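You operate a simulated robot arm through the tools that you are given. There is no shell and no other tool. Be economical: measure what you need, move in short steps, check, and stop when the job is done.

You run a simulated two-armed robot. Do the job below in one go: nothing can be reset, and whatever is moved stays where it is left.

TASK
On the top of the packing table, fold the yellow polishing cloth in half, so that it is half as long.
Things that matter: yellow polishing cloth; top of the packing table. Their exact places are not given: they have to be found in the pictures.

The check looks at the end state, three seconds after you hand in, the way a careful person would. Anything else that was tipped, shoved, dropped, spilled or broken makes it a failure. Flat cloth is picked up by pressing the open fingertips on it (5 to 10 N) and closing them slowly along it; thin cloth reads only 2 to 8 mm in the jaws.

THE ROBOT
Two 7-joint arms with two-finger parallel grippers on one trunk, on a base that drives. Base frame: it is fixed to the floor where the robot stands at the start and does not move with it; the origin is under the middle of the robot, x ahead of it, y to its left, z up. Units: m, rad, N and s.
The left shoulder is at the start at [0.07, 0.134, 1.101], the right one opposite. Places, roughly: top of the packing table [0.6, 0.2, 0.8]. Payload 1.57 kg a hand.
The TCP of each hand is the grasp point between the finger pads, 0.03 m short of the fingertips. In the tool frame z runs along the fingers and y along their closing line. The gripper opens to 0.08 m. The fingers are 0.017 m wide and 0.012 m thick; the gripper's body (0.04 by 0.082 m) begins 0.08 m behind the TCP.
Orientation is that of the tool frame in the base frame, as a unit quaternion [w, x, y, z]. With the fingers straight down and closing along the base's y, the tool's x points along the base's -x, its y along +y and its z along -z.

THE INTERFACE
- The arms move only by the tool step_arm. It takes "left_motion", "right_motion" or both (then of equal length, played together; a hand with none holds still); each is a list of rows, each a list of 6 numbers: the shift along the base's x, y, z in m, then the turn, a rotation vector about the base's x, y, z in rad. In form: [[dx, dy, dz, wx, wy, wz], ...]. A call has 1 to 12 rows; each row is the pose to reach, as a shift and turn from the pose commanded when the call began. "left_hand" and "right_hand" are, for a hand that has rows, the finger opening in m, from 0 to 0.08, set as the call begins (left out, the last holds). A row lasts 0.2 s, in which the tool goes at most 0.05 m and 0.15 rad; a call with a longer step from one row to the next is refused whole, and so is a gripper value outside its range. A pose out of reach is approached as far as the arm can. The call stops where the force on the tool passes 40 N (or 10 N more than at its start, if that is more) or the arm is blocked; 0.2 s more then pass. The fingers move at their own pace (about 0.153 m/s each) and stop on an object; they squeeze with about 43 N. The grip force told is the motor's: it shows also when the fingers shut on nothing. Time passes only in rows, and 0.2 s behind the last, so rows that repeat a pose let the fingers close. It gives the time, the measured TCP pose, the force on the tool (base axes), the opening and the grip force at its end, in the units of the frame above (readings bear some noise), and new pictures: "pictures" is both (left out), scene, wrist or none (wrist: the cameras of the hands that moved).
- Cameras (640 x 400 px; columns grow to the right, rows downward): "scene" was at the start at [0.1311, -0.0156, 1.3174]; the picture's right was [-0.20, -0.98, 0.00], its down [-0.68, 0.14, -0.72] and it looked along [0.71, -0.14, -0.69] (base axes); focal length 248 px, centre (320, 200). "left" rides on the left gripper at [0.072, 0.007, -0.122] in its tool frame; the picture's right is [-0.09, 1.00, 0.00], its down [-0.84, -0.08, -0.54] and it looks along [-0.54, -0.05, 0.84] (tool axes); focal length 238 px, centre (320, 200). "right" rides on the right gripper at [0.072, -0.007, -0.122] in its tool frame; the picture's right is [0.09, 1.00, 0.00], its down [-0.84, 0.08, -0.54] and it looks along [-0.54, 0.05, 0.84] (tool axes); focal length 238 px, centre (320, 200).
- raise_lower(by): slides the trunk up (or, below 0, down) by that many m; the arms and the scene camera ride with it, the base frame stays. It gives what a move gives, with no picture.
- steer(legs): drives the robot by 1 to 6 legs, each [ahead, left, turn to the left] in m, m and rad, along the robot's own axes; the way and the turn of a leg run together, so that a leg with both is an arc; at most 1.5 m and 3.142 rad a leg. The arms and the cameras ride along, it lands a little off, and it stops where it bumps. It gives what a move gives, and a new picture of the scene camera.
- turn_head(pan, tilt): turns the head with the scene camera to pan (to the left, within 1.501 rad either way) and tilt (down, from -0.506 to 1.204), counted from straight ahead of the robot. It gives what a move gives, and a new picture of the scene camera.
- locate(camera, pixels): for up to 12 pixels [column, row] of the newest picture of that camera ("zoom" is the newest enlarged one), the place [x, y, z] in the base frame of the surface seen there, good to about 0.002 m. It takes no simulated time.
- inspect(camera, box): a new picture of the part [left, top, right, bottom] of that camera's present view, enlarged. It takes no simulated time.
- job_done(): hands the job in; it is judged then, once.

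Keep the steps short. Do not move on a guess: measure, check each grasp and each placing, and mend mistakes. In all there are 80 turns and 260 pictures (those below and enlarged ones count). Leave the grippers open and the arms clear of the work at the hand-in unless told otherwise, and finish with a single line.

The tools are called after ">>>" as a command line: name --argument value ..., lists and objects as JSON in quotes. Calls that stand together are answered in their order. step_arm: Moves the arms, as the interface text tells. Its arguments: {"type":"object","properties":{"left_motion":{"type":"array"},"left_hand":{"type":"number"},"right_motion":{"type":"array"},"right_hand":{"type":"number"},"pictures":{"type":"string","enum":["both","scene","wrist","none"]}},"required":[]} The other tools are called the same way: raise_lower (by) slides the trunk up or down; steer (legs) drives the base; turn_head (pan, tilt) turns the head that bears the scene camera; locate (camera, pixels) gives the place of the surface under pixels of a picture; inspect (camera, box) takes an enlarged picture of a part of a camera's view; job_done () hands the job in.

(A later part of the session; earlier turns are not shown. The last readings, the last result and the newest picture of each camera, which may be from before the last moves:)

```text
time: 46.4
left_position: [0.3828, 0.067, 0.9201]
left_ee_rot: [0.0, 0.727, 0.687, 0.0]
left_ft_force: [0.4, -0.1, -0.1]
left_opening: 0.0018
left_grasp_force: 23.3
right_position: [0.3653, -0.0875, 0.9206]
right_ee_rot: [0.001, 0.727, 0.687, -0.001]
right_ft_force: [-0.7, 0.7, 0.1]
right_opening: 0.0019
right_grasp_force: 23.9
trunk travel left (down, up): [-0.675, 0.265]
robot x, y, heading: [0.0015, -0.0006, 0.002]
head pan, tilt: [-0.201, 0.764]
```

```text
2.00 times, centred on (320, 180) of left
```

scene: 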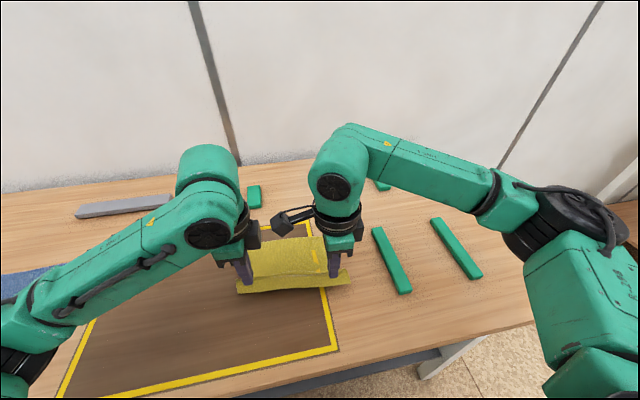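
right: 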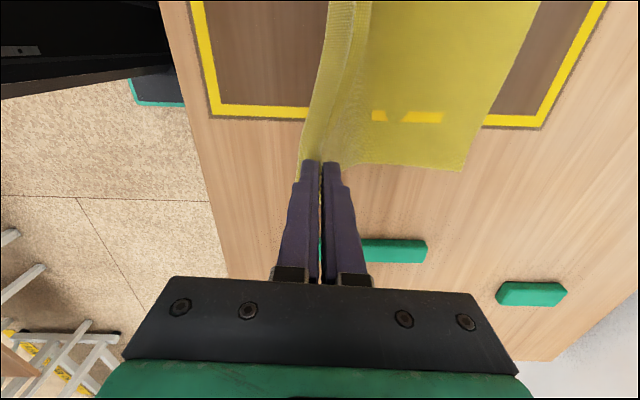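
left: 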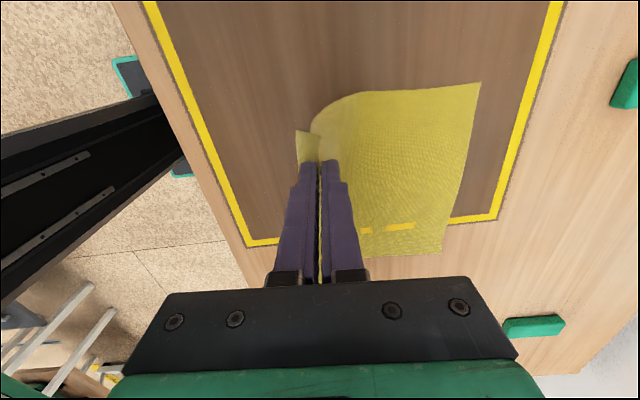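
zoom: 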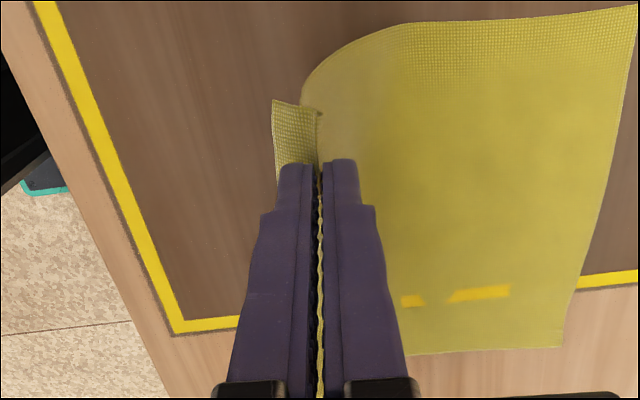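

The sheet is open again, with the lip hanging free on the near side. I'll lower it toward the robot, ending with a small outward motion so the lip trails toward the robot, and then open.

>>> step_arm --left_motion '[[-0.015, 0, -0.01, 0, 0, 0], [-0.03, 0, -0.022, 0, 0, 0], [-0.045, 0, -0.036, 0, 0, 0], [-0.058, 0, -0.05, 0, 0, 0], [-0.068, 0, -0.062, 0, 0, 0], [-0.07, 0, -0.068, 0, 0, 0], [-0.065, 0, -0.074, 0, 0, 0], [-0.06, 0, -0.079, 0, 0, 0], [-0.055, 0, -0.083, 0, 0, 0]]' --right_motion '[[-0.015, 0, -0.01, 0, 0, 0], [-0.03, 0, -0.022, 0, 0, 0], [-0.045, 0, -0.036, 0, 0, 0], [-0.058, 0, -0.05, 0, 0, 0], [-0.068, 0, -0.062, 0, 0, 0], [-0.07, 0, -0.068, 0, 0, 0], [-0.065, 0, -0.074, 0, 0, 0], [-0.06, 0, -0.079, 0, 0, 0], [-0.055, 0, -0.083, 0, 0, 0]]' --pictures "none"

>>> inspect --camera "left" --box '[160, 80, 480, 280]'

>>> inspect --camera "scene" --box '[210, 220, 370, 320]'

```text
time: 48.4
left_position: [0.3284, 0.0682, 0.835]
left_ee_rot: [0.0, 0.728, 0.686, 0.0]
left_ft_force: [-0.1, 0.6, 0.7]
left_opening: 0.0018
left_grasp_force: 23.4
right_position: [0.3123, -0.0881, 0.8379]
right_ee_rot: [0.0, 0.726, 0.688, -0.001]
right_ft_force: [0.5, 0.3, 0.3]
right_opening: 0.0017
right_grasp_force: 23.3
trunk travel left (down, up): [-0.675, 0.265]
robot x, y, heading: [0.0013, 0.0, -0.002]
head pan, tilt: [-0.201, 0.764]
```

```text
2.00 times, centred on (320, 180) of left
```

zoom: 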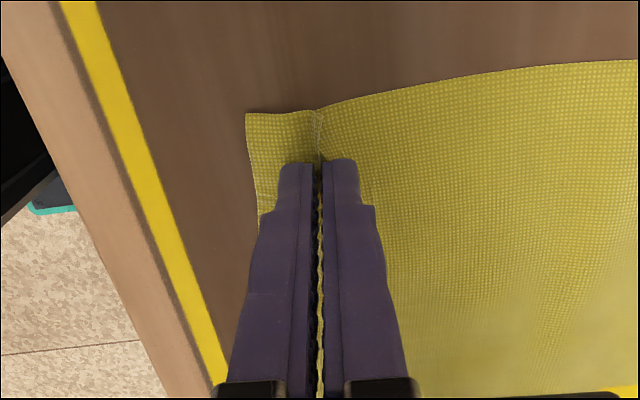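

```text
4.00 times, centred on (290, 270) of scene
```

zoom: 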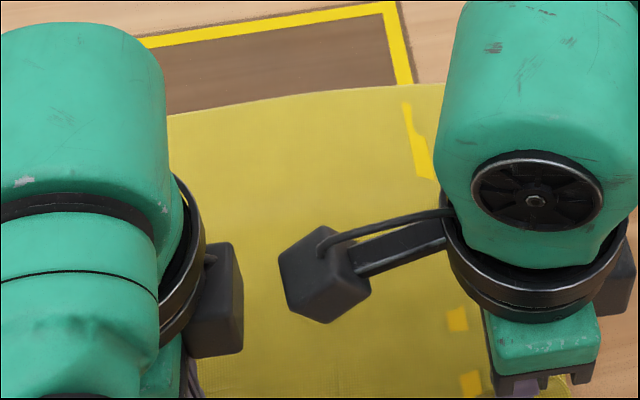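

The lip lies flat toward the robot. I'll open, rise and back off.

>>> step_arm --left_motion '[[0, 0, 0, 0, 0, 0], [0, 0, 0, 0, 0, 0], [0, 0, 0.03, 0, 0, 0], [0, 0, 0.07, 0, 0, 0], [0.01, 0.03, 0.1, 0, 0, 0], [0.03, 0.07, 0.11, 0, 0, 0], [0.04, 0.11, 0.11, 0, 0, 0]]' --right_motion '[[0, 0, 0, 0, 0, 0], [0, 0, 0, 0, 0, 0], [0, 0, 0.03, 0, 0, 0], [0, 0, 0.07, 0, 0, 0], [0.01, -0.03, 0.1, 0, 0, 0], [0.03, -0.07, 0.11, 0, 0, 0], [0.04, -0.11, 0.11, 0, 0, 0]]' --left_hand 0.05 --right_hand 0.05

>>> inspect --camera "scene" --box '[200, 215, 376, 325]'

```text
time: 50.0
left_position: [0.3659, 0.1789, 0.9467]
left_ee_rot: [0.0, 0.727, 0.686, 0.0]
left_ft_force: [-0.5, -0.5, -0.8]
left_opening: 0.0501
left_grasp_force: 0.0
right_position: [0.35, -0.2006, 0.9483]
right_ee_rot: [0.0, 0.726, 0.688, -0.001]
right_ft_force: [-0.3, -0.7, -0.1]
right_opening: 0.0498
right_grasp_force: 0.0
trunk travel left (down, up): [-0.675, 0.265]
robot x, y, heading: [0.0, -0.0011, -0.0]
head pan, tilt: [-0.201, 0.764]
```

scene: 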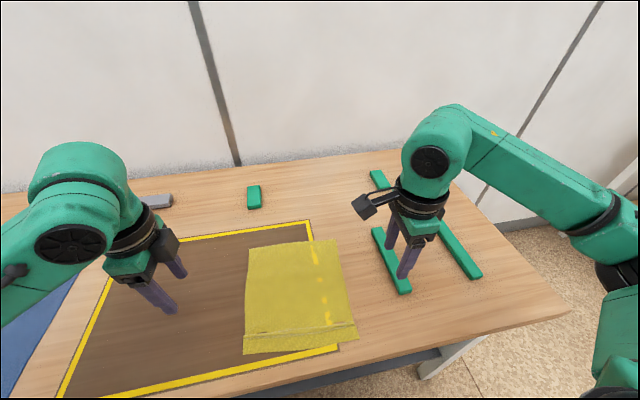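
right: 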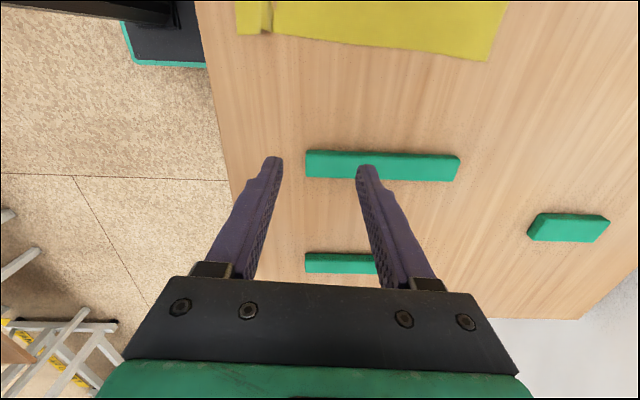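
left: 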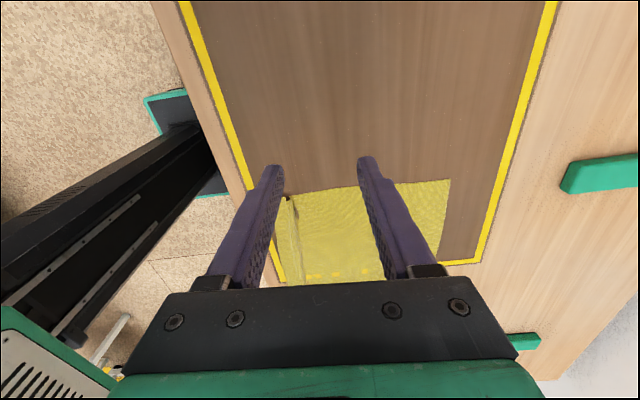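

```text
3.64 times, centred on (288, 270) of scene
```

zoom: 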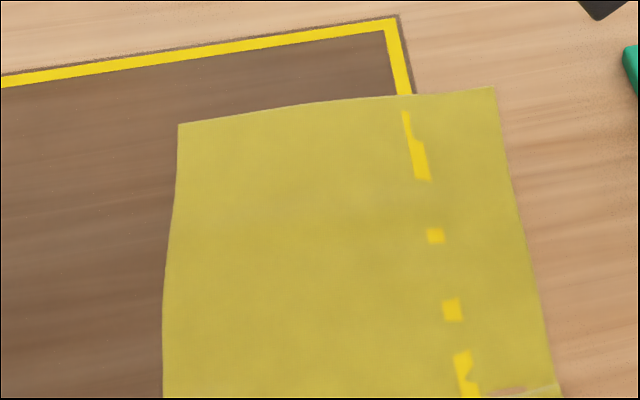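

The cloth is flat again, with a small ridge ~25 mm from the near edge. I'll look closely at the near edge and measure it.

>>> inspect --camera "scene" --box '[235, 310, 363, 366]'

>>> locate --camera "scene" --pixels '[[249, 249], [336, 239], [243, 354], [357, 340], [246, 333], [355, 323], [300, 350], [300, 328], [263, 352], [340, 343]]'

```text
5.00 times, centred on (299, 338) of scene
```

zoom: 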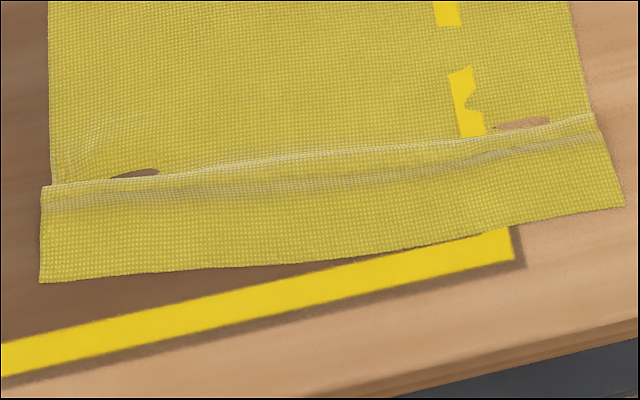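

```text
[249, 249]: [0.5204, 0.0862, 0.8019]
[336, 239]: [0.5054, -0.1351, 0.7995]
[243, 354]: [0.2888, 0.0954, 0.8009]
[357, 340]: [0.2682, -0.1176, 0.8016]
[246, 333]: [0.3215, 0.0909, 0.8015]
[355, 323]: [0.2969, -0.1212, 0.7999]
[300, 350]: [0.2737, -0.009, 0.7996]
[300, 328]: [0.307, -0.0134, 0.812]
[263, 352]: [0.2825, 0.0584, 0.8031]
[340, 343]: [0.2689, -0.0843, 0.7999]
```

The near edge is clean: (0.286, 0.075) at the left and (0.269, -0.095) at the right. This time I'll grip with the near finger just off the edge (22 mm opening), so the edge itself goes into the jaws. I'll bring the hands above it.

>>> step_arm --left_motion '[[-0.02, -0.03, -0.005, 0, 0, -0.03], [-0.04, -0.06, -0.01, 0, 0, -0.06], [-0.06, -0.09, -0.015, 0, 0, -0.08], [-0.073, -0.104, -0.03, 0, 0, -0.08], [-0.073, -0.104, -0.07, 0, 0, -0.08], [-0.073, -0.104, -0.1, 0, 0, -0.08], [-0.073, -0.104, -0.108, 0, 0, -0.08]]' --right_motion '[[-0.02, 0.03, -0.005, 0, 0, 0], [-0.04, 0.06, -0.01, 0, 0, 0], [-0.06, 0.09, -0.015, 0, 0, 0], [-0.074, 0.1056, -0.03, 0, 0, 0], [-0.074, 0.1056, -0.07, 0, 0, 0], [-0.074, 0.1056, -0.1, 0, 0, 0], [-0.074, 0.1056, -0.11, 0, 0, 0]]' --left_hand 0.022 --right_hand 0.022 --pictures "none"

>>> inspect --camera "right" --box '[200, 60, 440, 240]'

>>> inspect --camera "left" --box '[200, 60, 440, 240]'

```text
time: 51.6
left_position: [0.2993, 0.0567, 0.8375]
left_ee_rot: [0.0, 0.754, 0.657, 0.0]
left_ft_force: [-0.1, -1.0, 0.0]
left_opening: 0.0218
left_grasp_force: 0.0
left hand out of reach, approached as far as the arm can: row 3, 4, 5, 6, 7
right_position: [0.2767, -0.0949, 0.8364]
right_ee_rot: [0.0, 0.726, 0.688, -0.001]
right_ft_force: [-0.2, 0.6, -0.8]
right_opening: 0.0221
right_grasp_force: 0.1
trunk travel left (down, up): [-0.675, 0.265]
robot x, y, heading: [-0.0033, 0.0044, 0.001]
head pan, tilt: [-0.201, 0.764]
```

```text
2.22 times, centred on (320, 150) of right
```

zoom: 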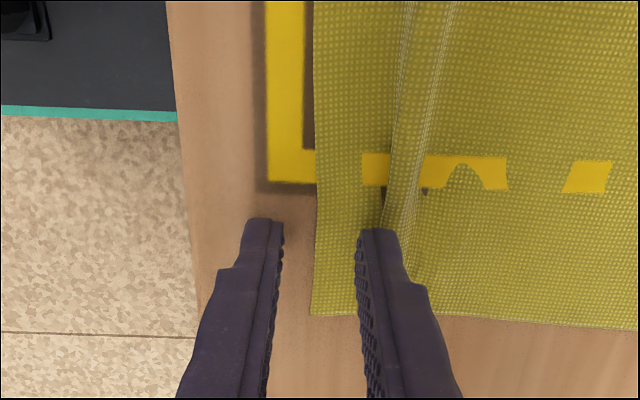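

```text
2.22 times, centred on (320, 150) of left
```

zoom: 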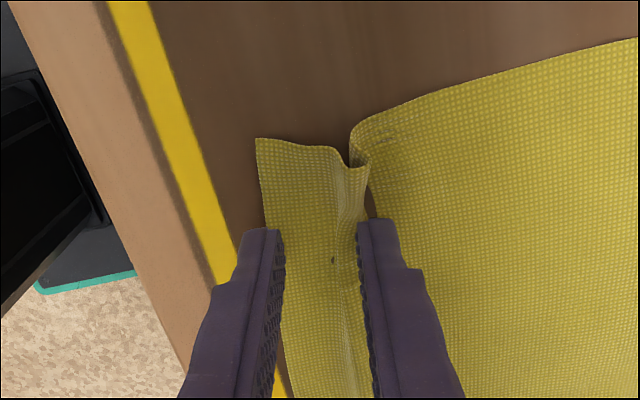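

The left hand is at its inner reach limit, and a standing ridge lies between the fingers. I'll raise both hands and back the robot up 0.10 m to get a comfortable reach.

>>> step_arm --left_motion '[[0, 0, 0.04, 0, 0, 0], [0.01, 0.01, 0.08, 0, 0, 0], [0.03, 0.03, 0.1, 0, 0, 0]]' --right_motion '[[0, 0, 0.04, 0, 0, 0], [0.01, -0.01, 0.08, 0, 0, 0], [0.03, -0.03, 0.1, 0, 0, 0]]' --left_hand 0 --right_hand 0 --pictures "none"

>>> steer --legs '[[-0.1, 0, 0]]'

>>> locate --camera "scene" --pixels '[[320, 350]]'

```text
time: 52.4
left_position: [0.3259, 0.0886, 0.9383]
left_ee_rot: [-0.001, 0.754, 0.657, 0.0]
left_ft_force: [-0.3, 0.0, -0.3]
left_opening: 0.0003
left_grasp_force: 20.9
left hand out of reach, approached as far as the arm can: row 1, 2
right_position: [0.3056, -0.1241, 0.9381]
right_ee_rot: [0.001, 0.726, 0.688, 0.0]
right_ft_force: [0.3, -0.4, 0.3]
right_opening: 0.0
right_grasp_force: 20.9
trunk travel left (down, up): [-0.675, 0.265]
robot x, y, heading: [-0.0031, 0.0014, 0.002]
head pan, tilt: [-0.201, 0.764]
```

```text
time: 53.5
left_position: [0.2263, 0.0873, 0.937]
left_ee_rot: [0.0, 0.755, 0.656, 0.0]
left_ft_force: [-0.4, 0.2, -0.2]
left_opening: 0.0
left_grasp_force: 21.3
right_position: [0.2046, -0.126, 0.9382]
right_ee_rot: [0.001, 0.727, 0.687, -0.002]
right_ft_force: [-0.2, -0.5, -0.1]
right_opening: 0.0001
right_grasp_force: 21.9
trunk travel left (down, up): [-0.675, 0.265]
robot x, y, heading: [-0.1027, -0.0048, -0.003]
head pan, tilt: [-0.201, 0.764]
```

scene: 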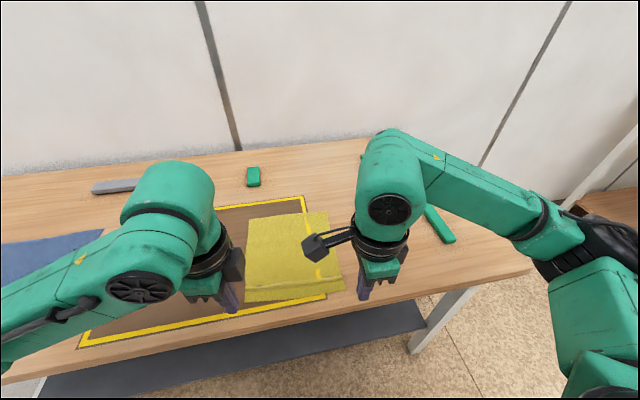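

```text
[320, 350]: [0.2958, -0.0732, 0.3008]
```

The robot is now at x = -0.103. I'll re-measure the near strip and ridge.

>>> inspect --camera "scene" --box '[230, 260, 358, 316]'

>>> locate --camera "zoom" --pixels '[[60, 205], [90, 150], [150, 205], [150, 150], [300, 190], [300, 140], [450, 175], [450, 130], [560, 155], [550, 110]]'

```text
5.00 times, centred on (294, 288) of scene
```

zoom: 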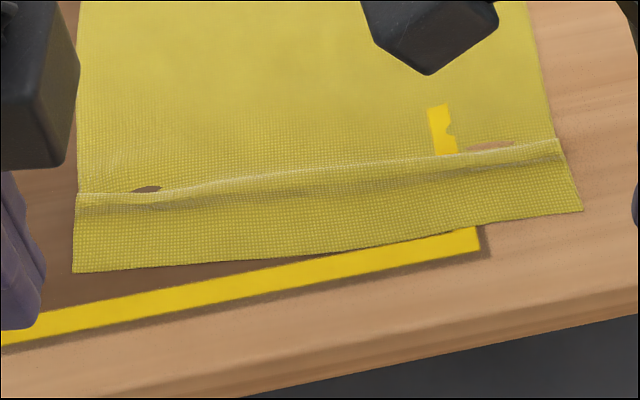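

```text
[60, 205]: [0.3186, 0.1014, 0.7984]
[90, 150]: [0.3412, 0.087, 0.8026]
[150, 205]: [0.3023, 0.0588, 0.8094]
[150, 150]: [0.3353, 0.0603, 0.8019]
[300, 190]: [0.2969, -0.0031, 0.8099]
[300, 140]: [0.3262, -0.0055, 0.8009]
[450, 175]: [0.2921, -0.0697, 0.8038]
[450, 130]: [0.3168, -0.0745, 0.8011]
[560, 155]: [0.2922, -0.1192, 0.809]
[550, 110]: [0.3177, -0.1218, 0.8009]
```

Ridge top at x≈0.31 (left) and 0.295 (right), edge ≈0.287 and 0.269. I'll set the closed fingertips on the strip between them and pull it toward the robot to flatten the ridge.

>>> step_arm --left_motion '[[0.035, -0.008, 0, 0, 0, 0.04], [0.071, -0.017, -0.01, 0, 0, 0.08], [0.071, -0.017, -0.05, 0, 0, 0.08], [0.071, -0.017, -0.09, 0, 0, 0.08], [0.071, -0.017, -0.1, 0, 0, 0.08]]' --right_motion '[[0.037, 0.015, 0, 0, 0, 0], [0.0764, 0.031, -0.01, 0, 0, 0], [0.0764, 0.031, -0.05, 0, 0, 0], [0.0764, 0.031, -0.09, 0, 0, 0], [0.0764, 0.031, -0.1, 0, 0, 0]]' --pictures "none"

>>> step_arm --left_motion '[[0, 0, -0.003, 0, 0, 0], [0, 0, -0.0055, 0, 0, 0]]' --right_motion '[[0, 0, -0.003, 0, 0, 0], [0, 0, -0.0055, 0, 0, 0]]' --pictures "wrist"

```text
time: 54.8
left_position: [0.2969, 0.0711, 0.8375]
left_ee_rot: [0.0, 0.727, 0.687, 0.0]
left_ft_force: [0.1, 0.0, 1.2]
left_opening: 0.0
left_grasp_force: 21.1
right_position: [0.2835, -0.095, 0.8386]
right_ee_rot: [0.001, 0.726, 0.688, -0.001]
right_ft_force: [-0.7, -0.1, -0.1]
right_opening: 0.0
right_grasp_force: 21.1
trunk travel left (down, up): [-0.675, 0.265]
robot x, y, heading: [-0.1034, 0.0, -0.002]
head pan, tilt: [-0.201, 0.764]
```

```text
time: 55.4
left_position: [0.2975, 0.0704, 0.8323]
left_ee_rot: [0.0, 0.727, 0.686, 0.0]
left_ft_force: [0.2, 0.4, 0.0]
left_opening: 0.0002
left_grasp_force: 21.0
right_position: [0.2816, -0.0941, 0.8321]
right_ee_rot: [0.001, 0.727, 0.687, -0.001]
right_ft_force: [0.3, 0.1, 0.8]
right_opening: 0.0001
right_grasp_force: 22.0
trunk travel left (down, up): [-0.675, 0.265]
robot x, y, heading: [-0.103, -0.0018, -0.0]
head pan, tilt: [-0.201, 0.764]
```

right: 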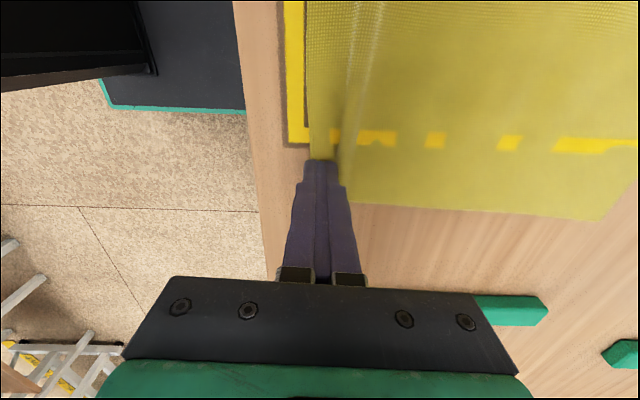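
left: 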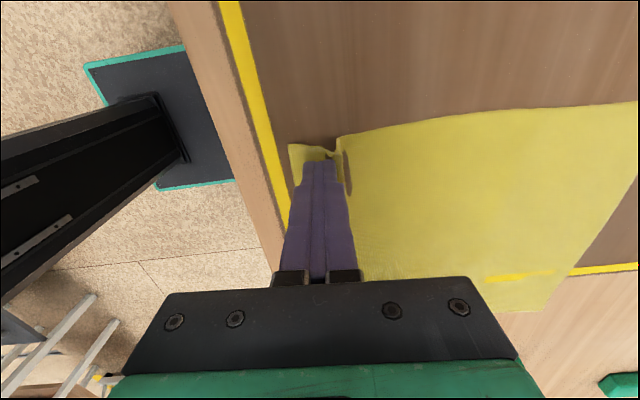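

The fingertips are on the strip. I'll press slightly and pull 18 mm toward the robot.

>>> step_arm --left_motion '[[0, 0, -0.0015, 0, 0, 0], [-0.003, 0, -0.0018, 0, 0, 0], [-0.006, 0, -0.0018, 0, 0, 0], [-0.009, 0, -0.0018, 0, 0, 0], [-0.012, 0, -0.0018, 0, 0, 0], [-0.015, 0, -0.0018, 0, 0, 0], [-0.018, 0, -0.0018, 0, 0, 0], [-0.018, 0, 0.01, 0, 0, 0], [-0.018, 0, 0.04, 0, 0, 0], [-0.018, 0, 0.08, 0, 0, 0]]' --right_motion '[[0, 0, -0.0012, 0, 0, 0], [-0.003, 0, -0.0015, 0, 0, 0], [-0.006, 0, -0.0015, 0, 0, 0], [-0.009, 0, -0.0015, 0, 0, 0], [-0.012, 0, -0.0015, 0, 0, 0], [-0.015, 0, -0.0015, 0, 0, 0], [-0.018, 0, -0.0015, 0, 0, 0], [-0.018, 0, 0.01, 0, 0, 0], [-0.018, 0, 0.04, 0, 0, 0], [-0.018, 0, 0.08, 0, 0, 0]]'

>>> inspect --camera "left" --box '[200, 80, 520, 280]'

```text
time: 57.5
left_position: [0.2791, 0.0732, 0.9138]
left_ee_rot: [-0.001, 0.728, 0.686, -0.001]
left_ft_force: [0.0, 0.7, 1.1]
left_opening: 0.0
left_grasp_force: 21.9
right_position: [0.2622, -0.0959, 0.914]
right_ee_rot: [0.001, 0.727, 0.687, -0.002]
right_ft_force: [0.4, 0.1, -1.1]
right_opening: 0.0001
right_grasp_force: 21.6
trunk travel left (down, up): [-0.675, 0.265]
robot x, y, heading: [-0.1019, -0.0001, -0.006]
head pan, tilt: [-0.201, 0.764]
```

scene: 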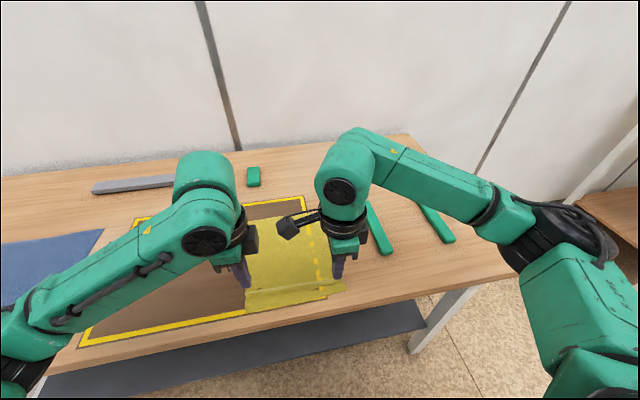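
right: 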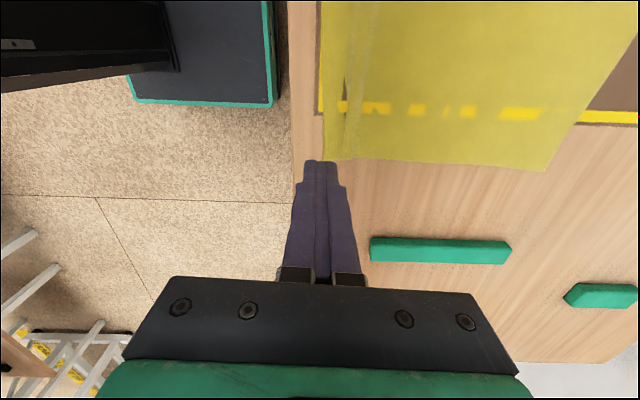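
left: 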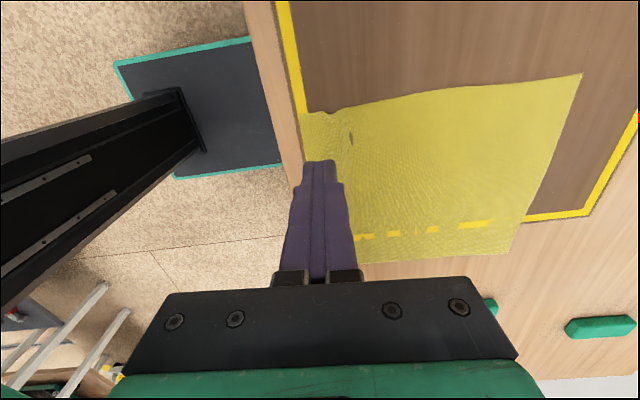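

```text
2.00 times, centred on (360, 180) of left
```

zoom: 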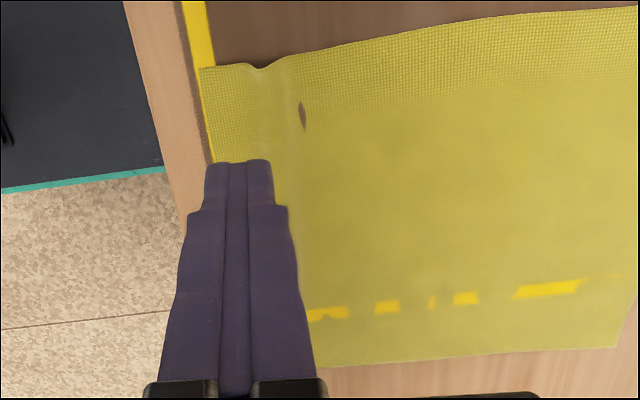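

The ridge is mostly flat. I'll measure the new edge from both wrist views.

>>> locate --camera "left" --pixels '[[302, 115], [305, 145], [292, 115], [270, 115], [581, 74], [512, 250]]'

>>> locate --camera "right" --pixels '[[324, 140], [322, 60], [325, 152], [300, 140], [547, 170], [350, 100]]'

>>> inspect --camera "right" --box '[270, 40, 430, 180]'

```text
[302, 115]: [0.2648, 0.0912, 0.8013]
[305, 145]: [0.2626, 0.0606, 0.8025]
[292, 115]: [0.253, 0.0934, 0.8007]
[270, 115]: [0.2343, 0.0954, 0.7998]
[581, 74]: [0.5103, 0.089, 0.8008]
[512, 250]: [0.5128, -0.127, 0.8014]
```

```text
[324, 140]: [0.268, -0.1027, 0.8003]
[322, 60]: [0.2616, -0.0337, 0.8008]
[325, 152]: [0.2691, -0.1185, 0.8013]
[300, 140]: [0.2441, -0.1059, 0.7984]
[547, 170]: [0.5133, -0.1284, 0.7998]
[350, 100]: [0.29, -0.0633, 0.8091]
```

```text
2.86 times, centred on (350, 110) of right
```

zoom: 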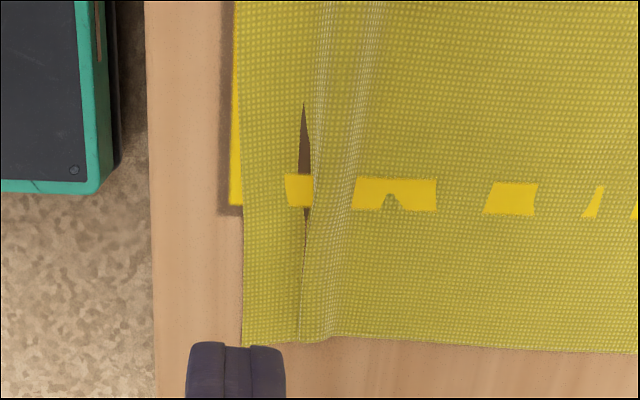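

The left edge is flat at x≈0.263. The right still has a small ridge at x≈0.288. I'll press the right strip harder and pull it 10 mm.

>>> step_arm --right_motion '[[0.01, 0, -0.04, 0, 0, 0], [0.01, 0, -0.075, 0, 0, 0], [0.01, 0, -0.081, 0, 0, 0], [0.01, 0, -0.084, 0, 0, 0], [0.01, 0, -0.085, 0, 0, 0]]' --pictures "none"

```text
time: 58.8
left_position: [0.2776, 0.0715, 0.9151]
left_ee_rot: [0.001, 0.727, 0.687, 0.001]
left_ft_force: [0.1, 0.5, 0.3]
left_opening: 0.0
left_grasp_force: 21.8
right_position: [0.2721, -0.0953, 0.8306]
right_ee_rot: [0.002, 0.727, 0.687, 0.002]
right_ft_force: [4.1, -5.6, 27.8]
right_opening: 0.0
right_grasp_force: 21.5
trunk travel left (down, up): [-0.675, 0.265]
robot x, y, heading: [-0.1017, 0.0015, 0.001]
head pan, tilt: [-0.201, 0.764]
```

It's pressing 28 N, which is too much. I'll ease up about 2 mm, then pull 12 mm and lift.

>>> step_arm --right_motion '[[0, 0, 0.0018, 0, 0, 0], [-0.003, 0, 0.0018, 0, 0, 0], [-0.006, 0, 0.0018, 0, 0, 0], [-0.009, 0, 0.0018, 0, 0, 0], [-0.012, 0, 0.0018, 0, 0, 0], [-0.012, 0, 0.015, 0, 0, 0], [-0.012, 0, 0.05, 0, 0, 0], [-0.012, 0, 0.084, 0, 0, 0]]' --pictures "wrist"

>>> inspect --camera "right" --box '[270, 40, 430, 180]'

```text
time: 60.5
left_position: [0.2805, 0.071, 0.9127]
left_ee_rot: [-0.001, 0.727, 0.686, 0.001]
left_ft_force: [-0.7, 0.8, 0.2]
left_opening: 0.0
left_grasp_force: 21.4
right_position: [0.2615, -0.0946, 0.9119]
right_ee_rot: [0.0, 0.727, 0.687, -0.001]
right_ft_force: [-1.0, 0.2, 0.5]
right_opening: 0.0
right_grasp_force: 21.3
trunk travel left (down, up): [-0.675, 0.265]
robot x, y, heading: [-0.0989, 0.0, 0.0]
head pan, tilt: [-0.201, 0.764]
```

right: 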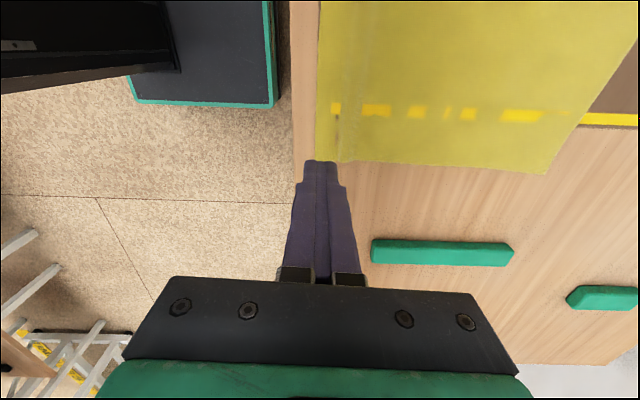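

```text
2.86 times, centred on (350, 110) of right
```

zoom: 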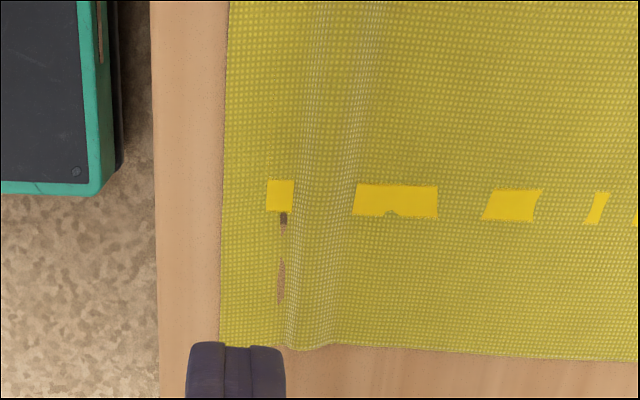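

Flatter now. I'll measure the edges once more for the grasp.

>>> locate --camera "right" --pixels '[[317, 140], [318, 60], [316, 155], [547, 171], [352, 140], [345, 120]]'

>>> locate --camera "left" --pixels '[[304, 116], [306, 150], [580, 76], [330, 115]]'

>>> inspect --camera "left" --box '[270, 60, 430, 200]'

```text
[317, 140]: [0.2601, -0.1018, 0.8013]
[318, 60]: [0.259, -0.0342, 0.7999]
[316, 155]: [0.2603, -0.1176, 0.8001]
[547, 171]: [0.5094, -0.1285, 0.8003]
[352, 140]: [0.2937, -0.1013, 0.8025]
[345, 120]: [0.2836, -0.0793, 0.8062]
```

```text
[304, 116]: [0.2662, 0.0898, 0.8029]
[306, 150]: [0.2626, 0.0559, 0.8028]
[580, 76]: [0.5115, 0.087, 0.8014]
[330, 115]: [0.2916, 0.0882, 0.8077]
```

```text
2.86 times, centred on (350, 130) of left
```

zoom: 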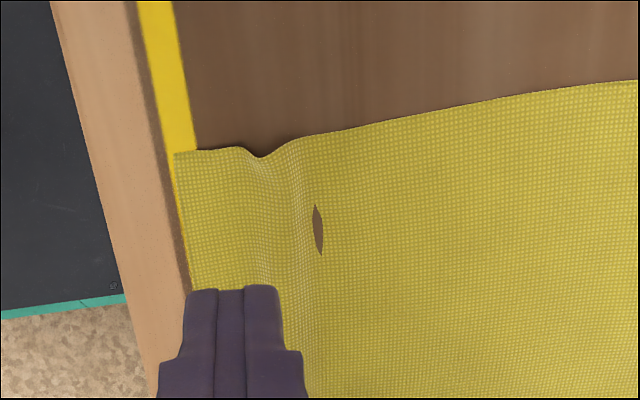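

The cloth is now straight: near edge x≈0.264 / 0.260, far edge 0.5115 / 0.5094. I'll place the jaws (24 mm open) with the near finger 4 mm off the edge: centers at (0.272, 0.075) and (0.268, -0.10).

>>> step_arm --left_motion '[[-0.0075, 0.0035, -0.02, 0, 0, 0.04], [-0.0075, 0.0035, -0.06, 0, 0, 0.04], [-0.0075, 0.0035, -0.076, 0, 0, 0.04], [-0.0075, 0.0035, -0.079, 0, 0, 0.04]]' --right_motion '[[0.0065, -0.0055, -0.02, 0, 0, 0.04], [0.0065, -0.0055, -0.06, 0, 0, 0.04], [0.0065, -0.0055, -0.074, 0, 0, 0.04], [0.0065, -0.0055, -0.077, 0, 0, 0.04]]' --left_hand 0.024 --right_hand 0.024 --pictures "none"

>>> inspect --camera "right" --box '[200, 60, 440, 240]'

>>> inspect --camera "left" --box '[200, 60, 440, 240]'

```text
time: 61.5
left_position: [0.2721, 0.0738, 0.833]
left_ee_rot: [0.0, 0.712, 0.702, 0.0]
left_ft_force: [0.2, 0.7, 0.1]
left_opening: 0.024
left_grasp_force: 0.2
right_position: [0.2679, -0.0993, 0.8352]
right_ee_rot: [0.0, 0.713, 0.701, -0.002]
right_ft_force: [0.6, 1.5, -0.4]
right_opening: 0.0238
right_grasp_force: 0.0
trunk travel left (down, up): [-0.675, 0.265]
robot x, y, heading: [-0.0996, 0.0024, 0.002]
head pan, tilt: [-0.201, 0.764]
```

```text
2.22 times, centred on (320, 150) of right
```

zoom: 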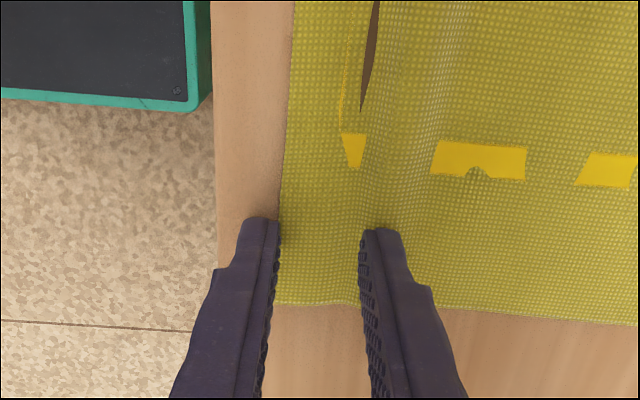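

```text
2.22 times, centred on (320, 150) of left
```

zoom: 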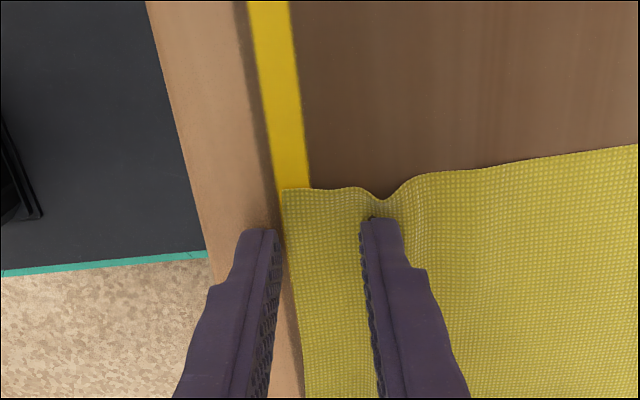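

The jaws are placed right: near fingers just off the edge, far fingers on the strip. I'll lower to press lightly.

>>> step_arm --left_motion '[[0, 0, -0.0015, 0, 0, 0], [0, 0, -0.002, 0, 0, 0]]' --right_motion '[[-0.002, 0, -0.002, 0, 0, 0], [-0.002, 0, -0.0035, 0, 0, 0]]' --pictures "none"

```text
time: 62.1
left_position: [0.2705, 0.0746, 0.8314]
left_ee_rot: [0.0, 0.713, 0.701, 0.0]
left_ft_force: [-0.2, -0.2, 2.2]
left_opening: 0.0241
left_grasp_force: 0.0
right_position: [0.2664, -0.0988, 0.8313]
right_ee_rot: [0.0, 0.712, 0.702, -0.002]
right_ft_force: [1.2, 0.1, 0.6]
right_opening: 0.0239
right_grasp_force: 0.1
trunk travel left (down, up): [-0.675, 0.265]
robot x, y, heading: [-0.0992, 0.0007, -0.002]
head pan, tilt: [-0.201, 0.764]
```

Just touching. I'll press a further ~0.6–1 mm and close in steps.

>>> step_arm --left_motion '[[0, 0, -0.0005, 0, 0, 0], [0, 0, -0.0005, 0, 0, 0]]' --right_motion '[[0, 0, -0.001, 0, 0, 0], [0, 0, -0.001, 0, 0, 0]]' --left_hand 0.018 --right_hand 0.018 --pictures "none"

>>> step_arm --left_motion '[[0, 0, 0, 0, 0, 0]]' --right_motion '[[0, 0, 0, 0, 0, 0]]' --left_hand 0.012 --right_hand 0.012 --pictures "none"

>>> inspect --camera "right" --box '[200, 60, 440, 240]'

>>> inspect --camera "left" --box '[200, 60, 440, 240]'

```text
time: 62.8
left_position: [0.2715, 0.0737, 0.8305]
left_ee_rot: [0.001, 0.713, 0.701, 0.0]
left_ft_force: [0.6, -0.3, 2.0]
left_opening: 0.0184
left_grasp_force: 0.1
right_position: [0.2646, -0.099, 0.8306]
right_ee_rot: [0.002, 0.712, 0.702, -0.001]
right_ft_force: [0.7, -0.5, 5.7]
right_opening: 0.0177
right_grasp_force: 0.0
trunk travel left (down, up): [-0.675, 0.265]
robot x, y, heading: [-0.0971, 0.0002, -0.001]
head pan, tilt: [-0.201, 0.764]
```

```text
time: 63.1
left_position: [0.2703, 0.0746, 0.8315]
left_ee_rot: [0.001, 0.713, 0.701, 0.0]
left_ft_force: [-0.5, -0.6, 1.9]
left_opening: 0.0119
left_grasp_force: 0.1
right_position: [0.2654, -0.0985, 0.8306]
right_ee_rot: [0.0, 0.713, 0.701, 0.0]
right_ft_force: [0.8, 0.0, 6.5]
right_opening: 0.0109
right_grasp_force: 0.1
trunk travel left (down, up): [-0.675, 0.265]
robot x, y, heading: [-0.1039, 0.0026, -0.002]
head pan, tilt: [-0.201, 0.764]
```

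```text
2.22 times, centred on (320, 150) of right
```

zoom: 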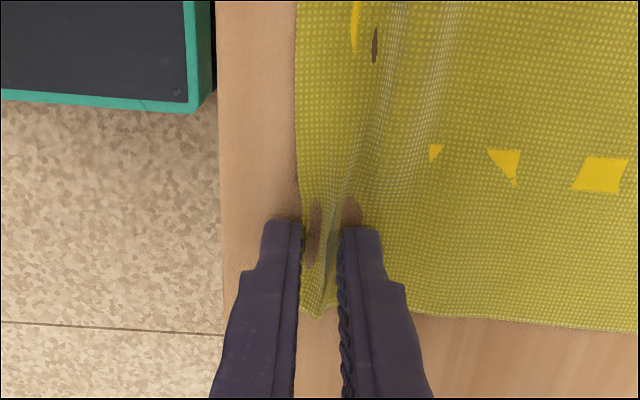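

```text
2.22 times, centred on (320, 150) of left
```

zoom: 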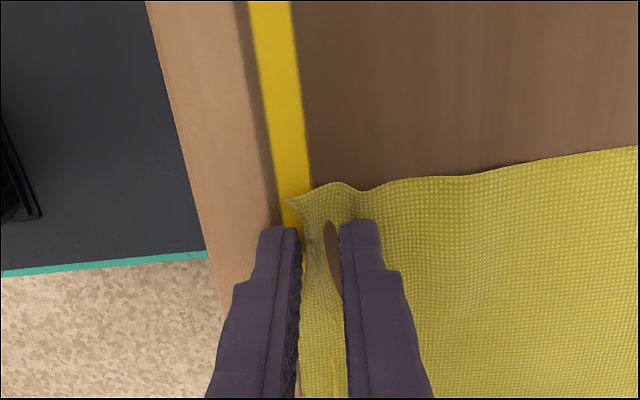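

The edge is buckling up between the fingers on both hands. I'll finish closing.

>>> step_arm --left_motion '[[0, 0, -0.0003, 0, 0, 0]]' --right_motion '[[0, 0, 0, 0, 0, 0]]' --left_hand 0.006 --right_hand 0.006 --pictures "none"

>>> step_arm --left_motion '[[0, 0, 0, 0, 0, 0], [0, 0, 0, 0, 0, 0], [0, 0, 0, 0, 0, 0]]' --right_motion '[[0, 0, 0, 0, 0, 0], [0, 0, 0, 0, 0, 0], [0, 0, 0, 0, 0, 0]]' --left_hand 0 --right_hand 0 --pictures "none"

>>> step_arm --left_motion '[[0.001, 0, 0.012, 0, 0, 0], [0.003, 0, 0.024, 0, 0, 0], [0.008, 0, 0.036, 0, 0, 0]]' --right_motion '[[0.001, 0, 0.012, 0, 0, 0], [0.003, 0, 0.024, 0, 0, 0], [0.008, 0, 0.036, 0, 0, 0]]' --pictures "scene"

>>> inspect --camera "right" --box '[200, 60, 440, 240]'

>>> inspect --camera "left" --box '[200, 60, 440, 240]'

```text
time: 63.5
left_position: [0.271, 0.0742, 0.8313]
left_ee_rot: [0.001, 0.713, 0.701, 0.001]
left_ft_force: [-1.9, 0.1, 3.9]
left_opening: 0.0052
left_grasp_force: 0.1
right_position: [0.2641, -0.0987, 0.8296]
right_ee_rot: [0.001, 0.712, 0.702, -0.001]
right_ft_force: [1.1, 0.9, 7.1]
right_opening: 0.0046
right_grasp_force: 0.1
trunk travel left (down, up): [-0.675, 0.265]
robot x, y, heading: [-0.1003, -0.0013, -0.003]
head pan, tilt: [-0.201, 0.764]
```

```text
time: 64.3
left_position: [0.2703, 0.0742, 0.831]
left_ee_rot: [0.0, 0.713, 0.702, 0.001]
left_ft_force: [1.4, 0.2, 4.4]
left_opening: 0.0023
left_grasp_force: 23.4
right_position: [0.2643, -0.0985, 0.8313]
right_ee_rot: [0.001, 0.712, 0.702, 0.0]
right_ft_force: [1.7, 0.0, 9.9]
right_opening: 0.0016
right_grasp_force: 23.4
trunk travel left (down, up): [-0.675, 0.265]
robot x, y, heading: [-0.1039, 0.0022, -0.002]
head pan, tilt: [-0.201, 0.764]
```

```text
time: 65.2
left_position: [0.2793, 0.0736, 0.8656]
left_ee_rot: [-0.002, 0.714, 0.701, -0.001]
left_ft_force: [1.2, -0.1, 1.5]
left_opening: 0.0018
left_grasp_force: 23.5
right_position: [0.2749, -0.0995, 0.8666]
right_ee_rot: [0.0, 0.713, 0.701, -0.001]
right_ft_force: [-0.6, 0.1, -0.1]
right_opening: 0.0019
right_grasp_force: 23.6
trunk travel left (down, up): [-0.675, 0.265]
robot x, y, heading: [-0.1036, 0.0004, 0.0]
head pan, tilt: [-0.201, 0.764]
```

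scene: 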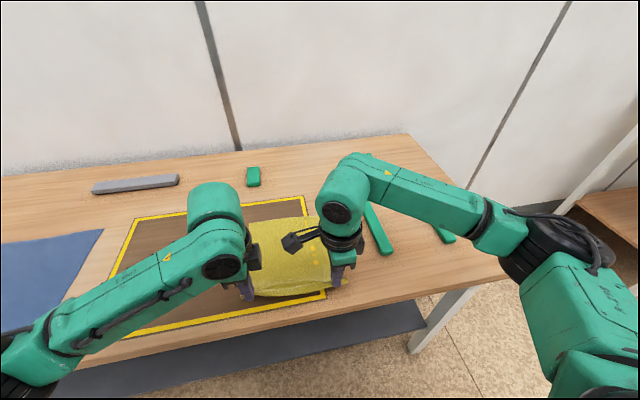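

```text
2.22 times, centred on (320, 150) of right
```

zoom: 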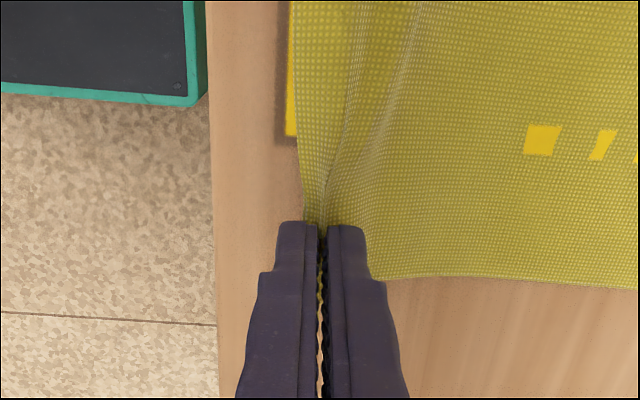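

```text
2.22 times, centred on (320, 150) of left
```

zoom: 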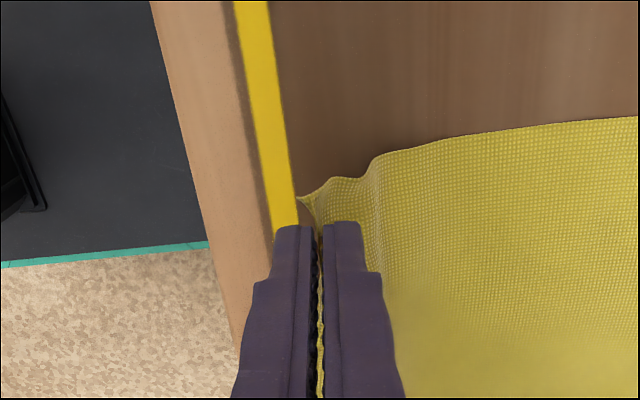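

The edge is in both jaws (1.8 mm each) and lifting. Now I'll carry it over in an arc toward the far edge.

>>> step_arm --left_motion '[[0.01, 0, 0.013, 0, 0, 0], [0.025, 0, 0.027, 0, 0, 0], [0.045, -0.001, 0.04, 0, 0, 0], [0.065, -0.001, 0.05, 0, 0, 0], [0.088, -0.002, 0.057, 0, 0, 0], [0.11, -0.002, 0.06, 0, 0, 0], [0.132, -0.002, 0.057, 0, 0, 0], [0.155, -0.003, 0.05, 0, 0, 0], [0.175, -0.003, 0.04, 0, 0, 0], [0.193, -0.003, 0.026, 0, 0, 0], [0.207, -0.004, 0.01, 0, 0, 0], [0.216, -0.004, -0.006, 0, 0, 0]]' --right_motion '[[0.01, 0, 0.013, 0, 0, 0], [0.025, -0.001, 0.027, 0, 0, 0], [0.046, -0.002, 0.04, 0, 0, 0], [0.066, -0.003, 0.05, 0, 0, 0], [0.089, -0.004, 0.057, 0, 0, 0], [0.112, -0.005, 0.06, 0, 0, 0], [0.134, -0.006, 0.057, 0, 0, 0], [0.157, -0.007, 0.05, 0, 0, 0], [0.177, -0.008, 0.04, 0, 0, 0], [0.195, -0.0085, 0.026, 0, 0, 0], [0.209, -0.009, 0.01, 0, 0, 0], [0.219, -0.0095, -0.006, 0, 0, 0]]'

>>> inspect --camera "left" --box '[160, 60, 480, 260]'

```text
time: 67.8
left_position: [0.4976, 0.0701, 0.8604]
left_ee_rot: [-0.001, 0.714, 0.7, 0.001]
left_ft_force: [0.7, -3.2, -0.6]
left_opening: 0.0019
left_grasp_force: 23.8
right_position: [0.4927, -0.1087, 0.8601]
right_ee_rot: [-0.001, 0.712, 0.702, -0.002]
right_ft_force: [1.5, 1.9, 0.4]
right_opening: 0.0017
right_grasp_force: 23.4
trunk travel left (down, up): [-0.675, 0.265]
robot x, y, heading: [-0.1032, -0.0005, 0.002]
head pan, tilt: [-0.201, 0.764]
```

scene: 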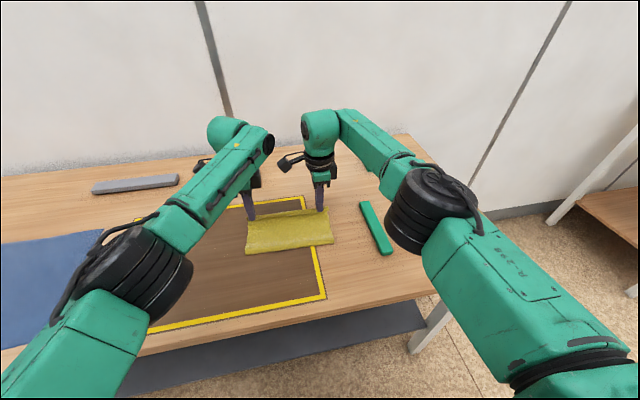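
right: 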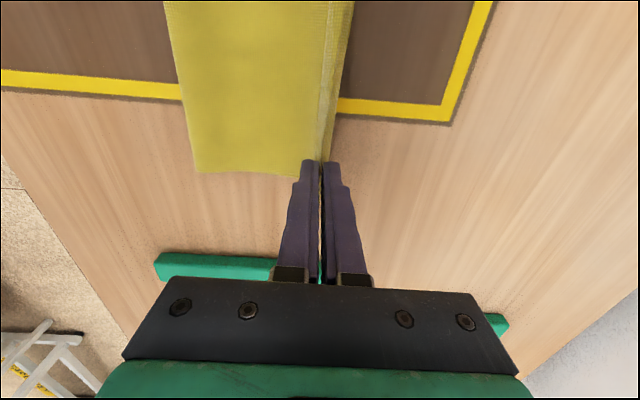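
left: 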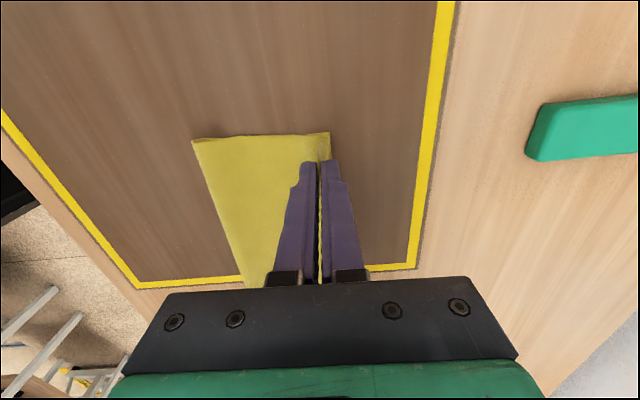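

```text
2.00 times, centred on (320, 160) of left
```

zoom: 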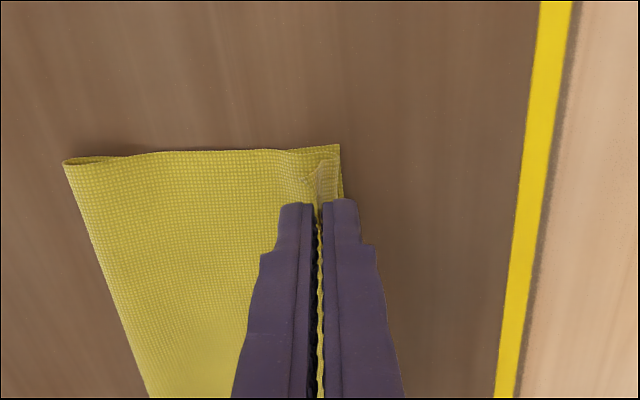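

The edge is nearly over the far edge, with nothing folded back. I'll lower 18 mm with 5 mm forward and look before releasing.

>>> step_arm --left_motion '[[0.003, 0, -0.007, 0, 0, 0], [0.005, 0, -0.013, 0, 0, 0], [0.006, 0, -0.019, 0, 0, 0]]' --right_motion '[[0.003, 0, -0.007, 0, 0, 0], [0.005, 0, -0.013, 0, 0, 0], [0.006, 0, -0.019, 0, 0, 0]]' --pictures "none"

>>> inspect --camera "left" --box '[200, 60, 440, 240]'

>>> inspect --camera "right" --box '[200, 60, 440, 240]'

>>> inspect --camera "scene" --box '[225, 190, 353, 270]'

```text
time: 68.5
left_position: [0.5018, 0.0701, 0.8437]
left_ee_rot: [0.0, 0.712, 0.702, -0.001]
left_ft_force: [-0.9, -3.8, -0.7]
left_opening: 0.0019
left_grasp_force: 23.7
right_position: [0.4982, -0.109, 0.8412]
right_ee_rot: [0.0, 0.713, 0.701, 0.0]
right_ft_force: [-0.8, 2.1, 0.7]
right_opening: 0.0019
right_grasp_force: 23.4
trunk travel left (down, up): [-0.675, 0.265]
robot x, y, heading: [-0.1001, -0.0012, 0.001]
head pan, tilt: [-0.201, 0.764]
```

```text
2.22 times, centred on (320, 150) of left
```

zoom: 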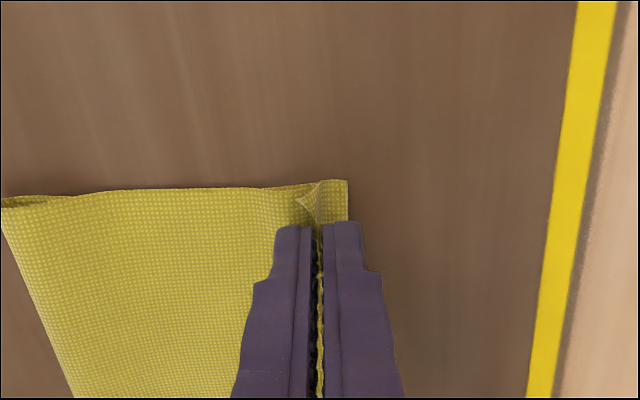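

```text
2.22 times, centred on (320, 150) of right
```

zoom: 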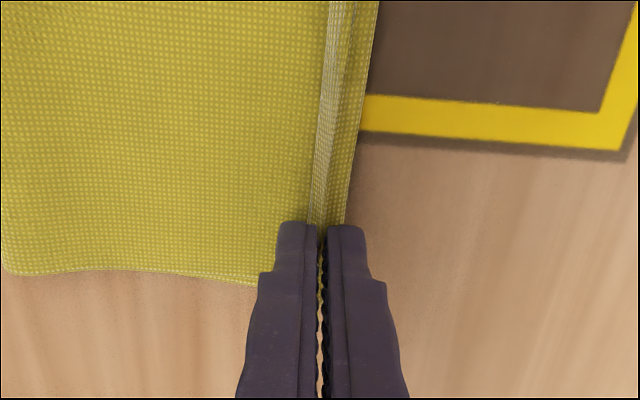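

```text
5.00 times, centred on (289, 230) of scene
```

zoom: 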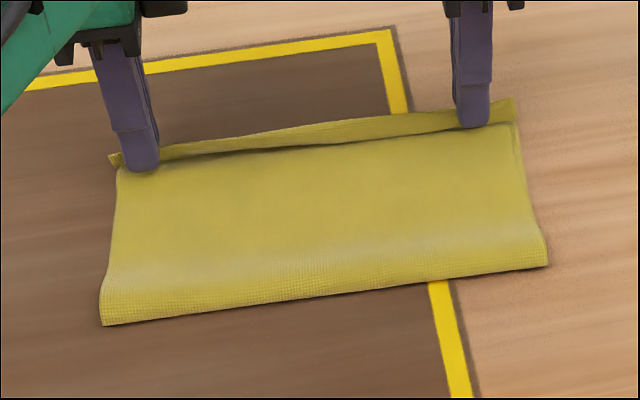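

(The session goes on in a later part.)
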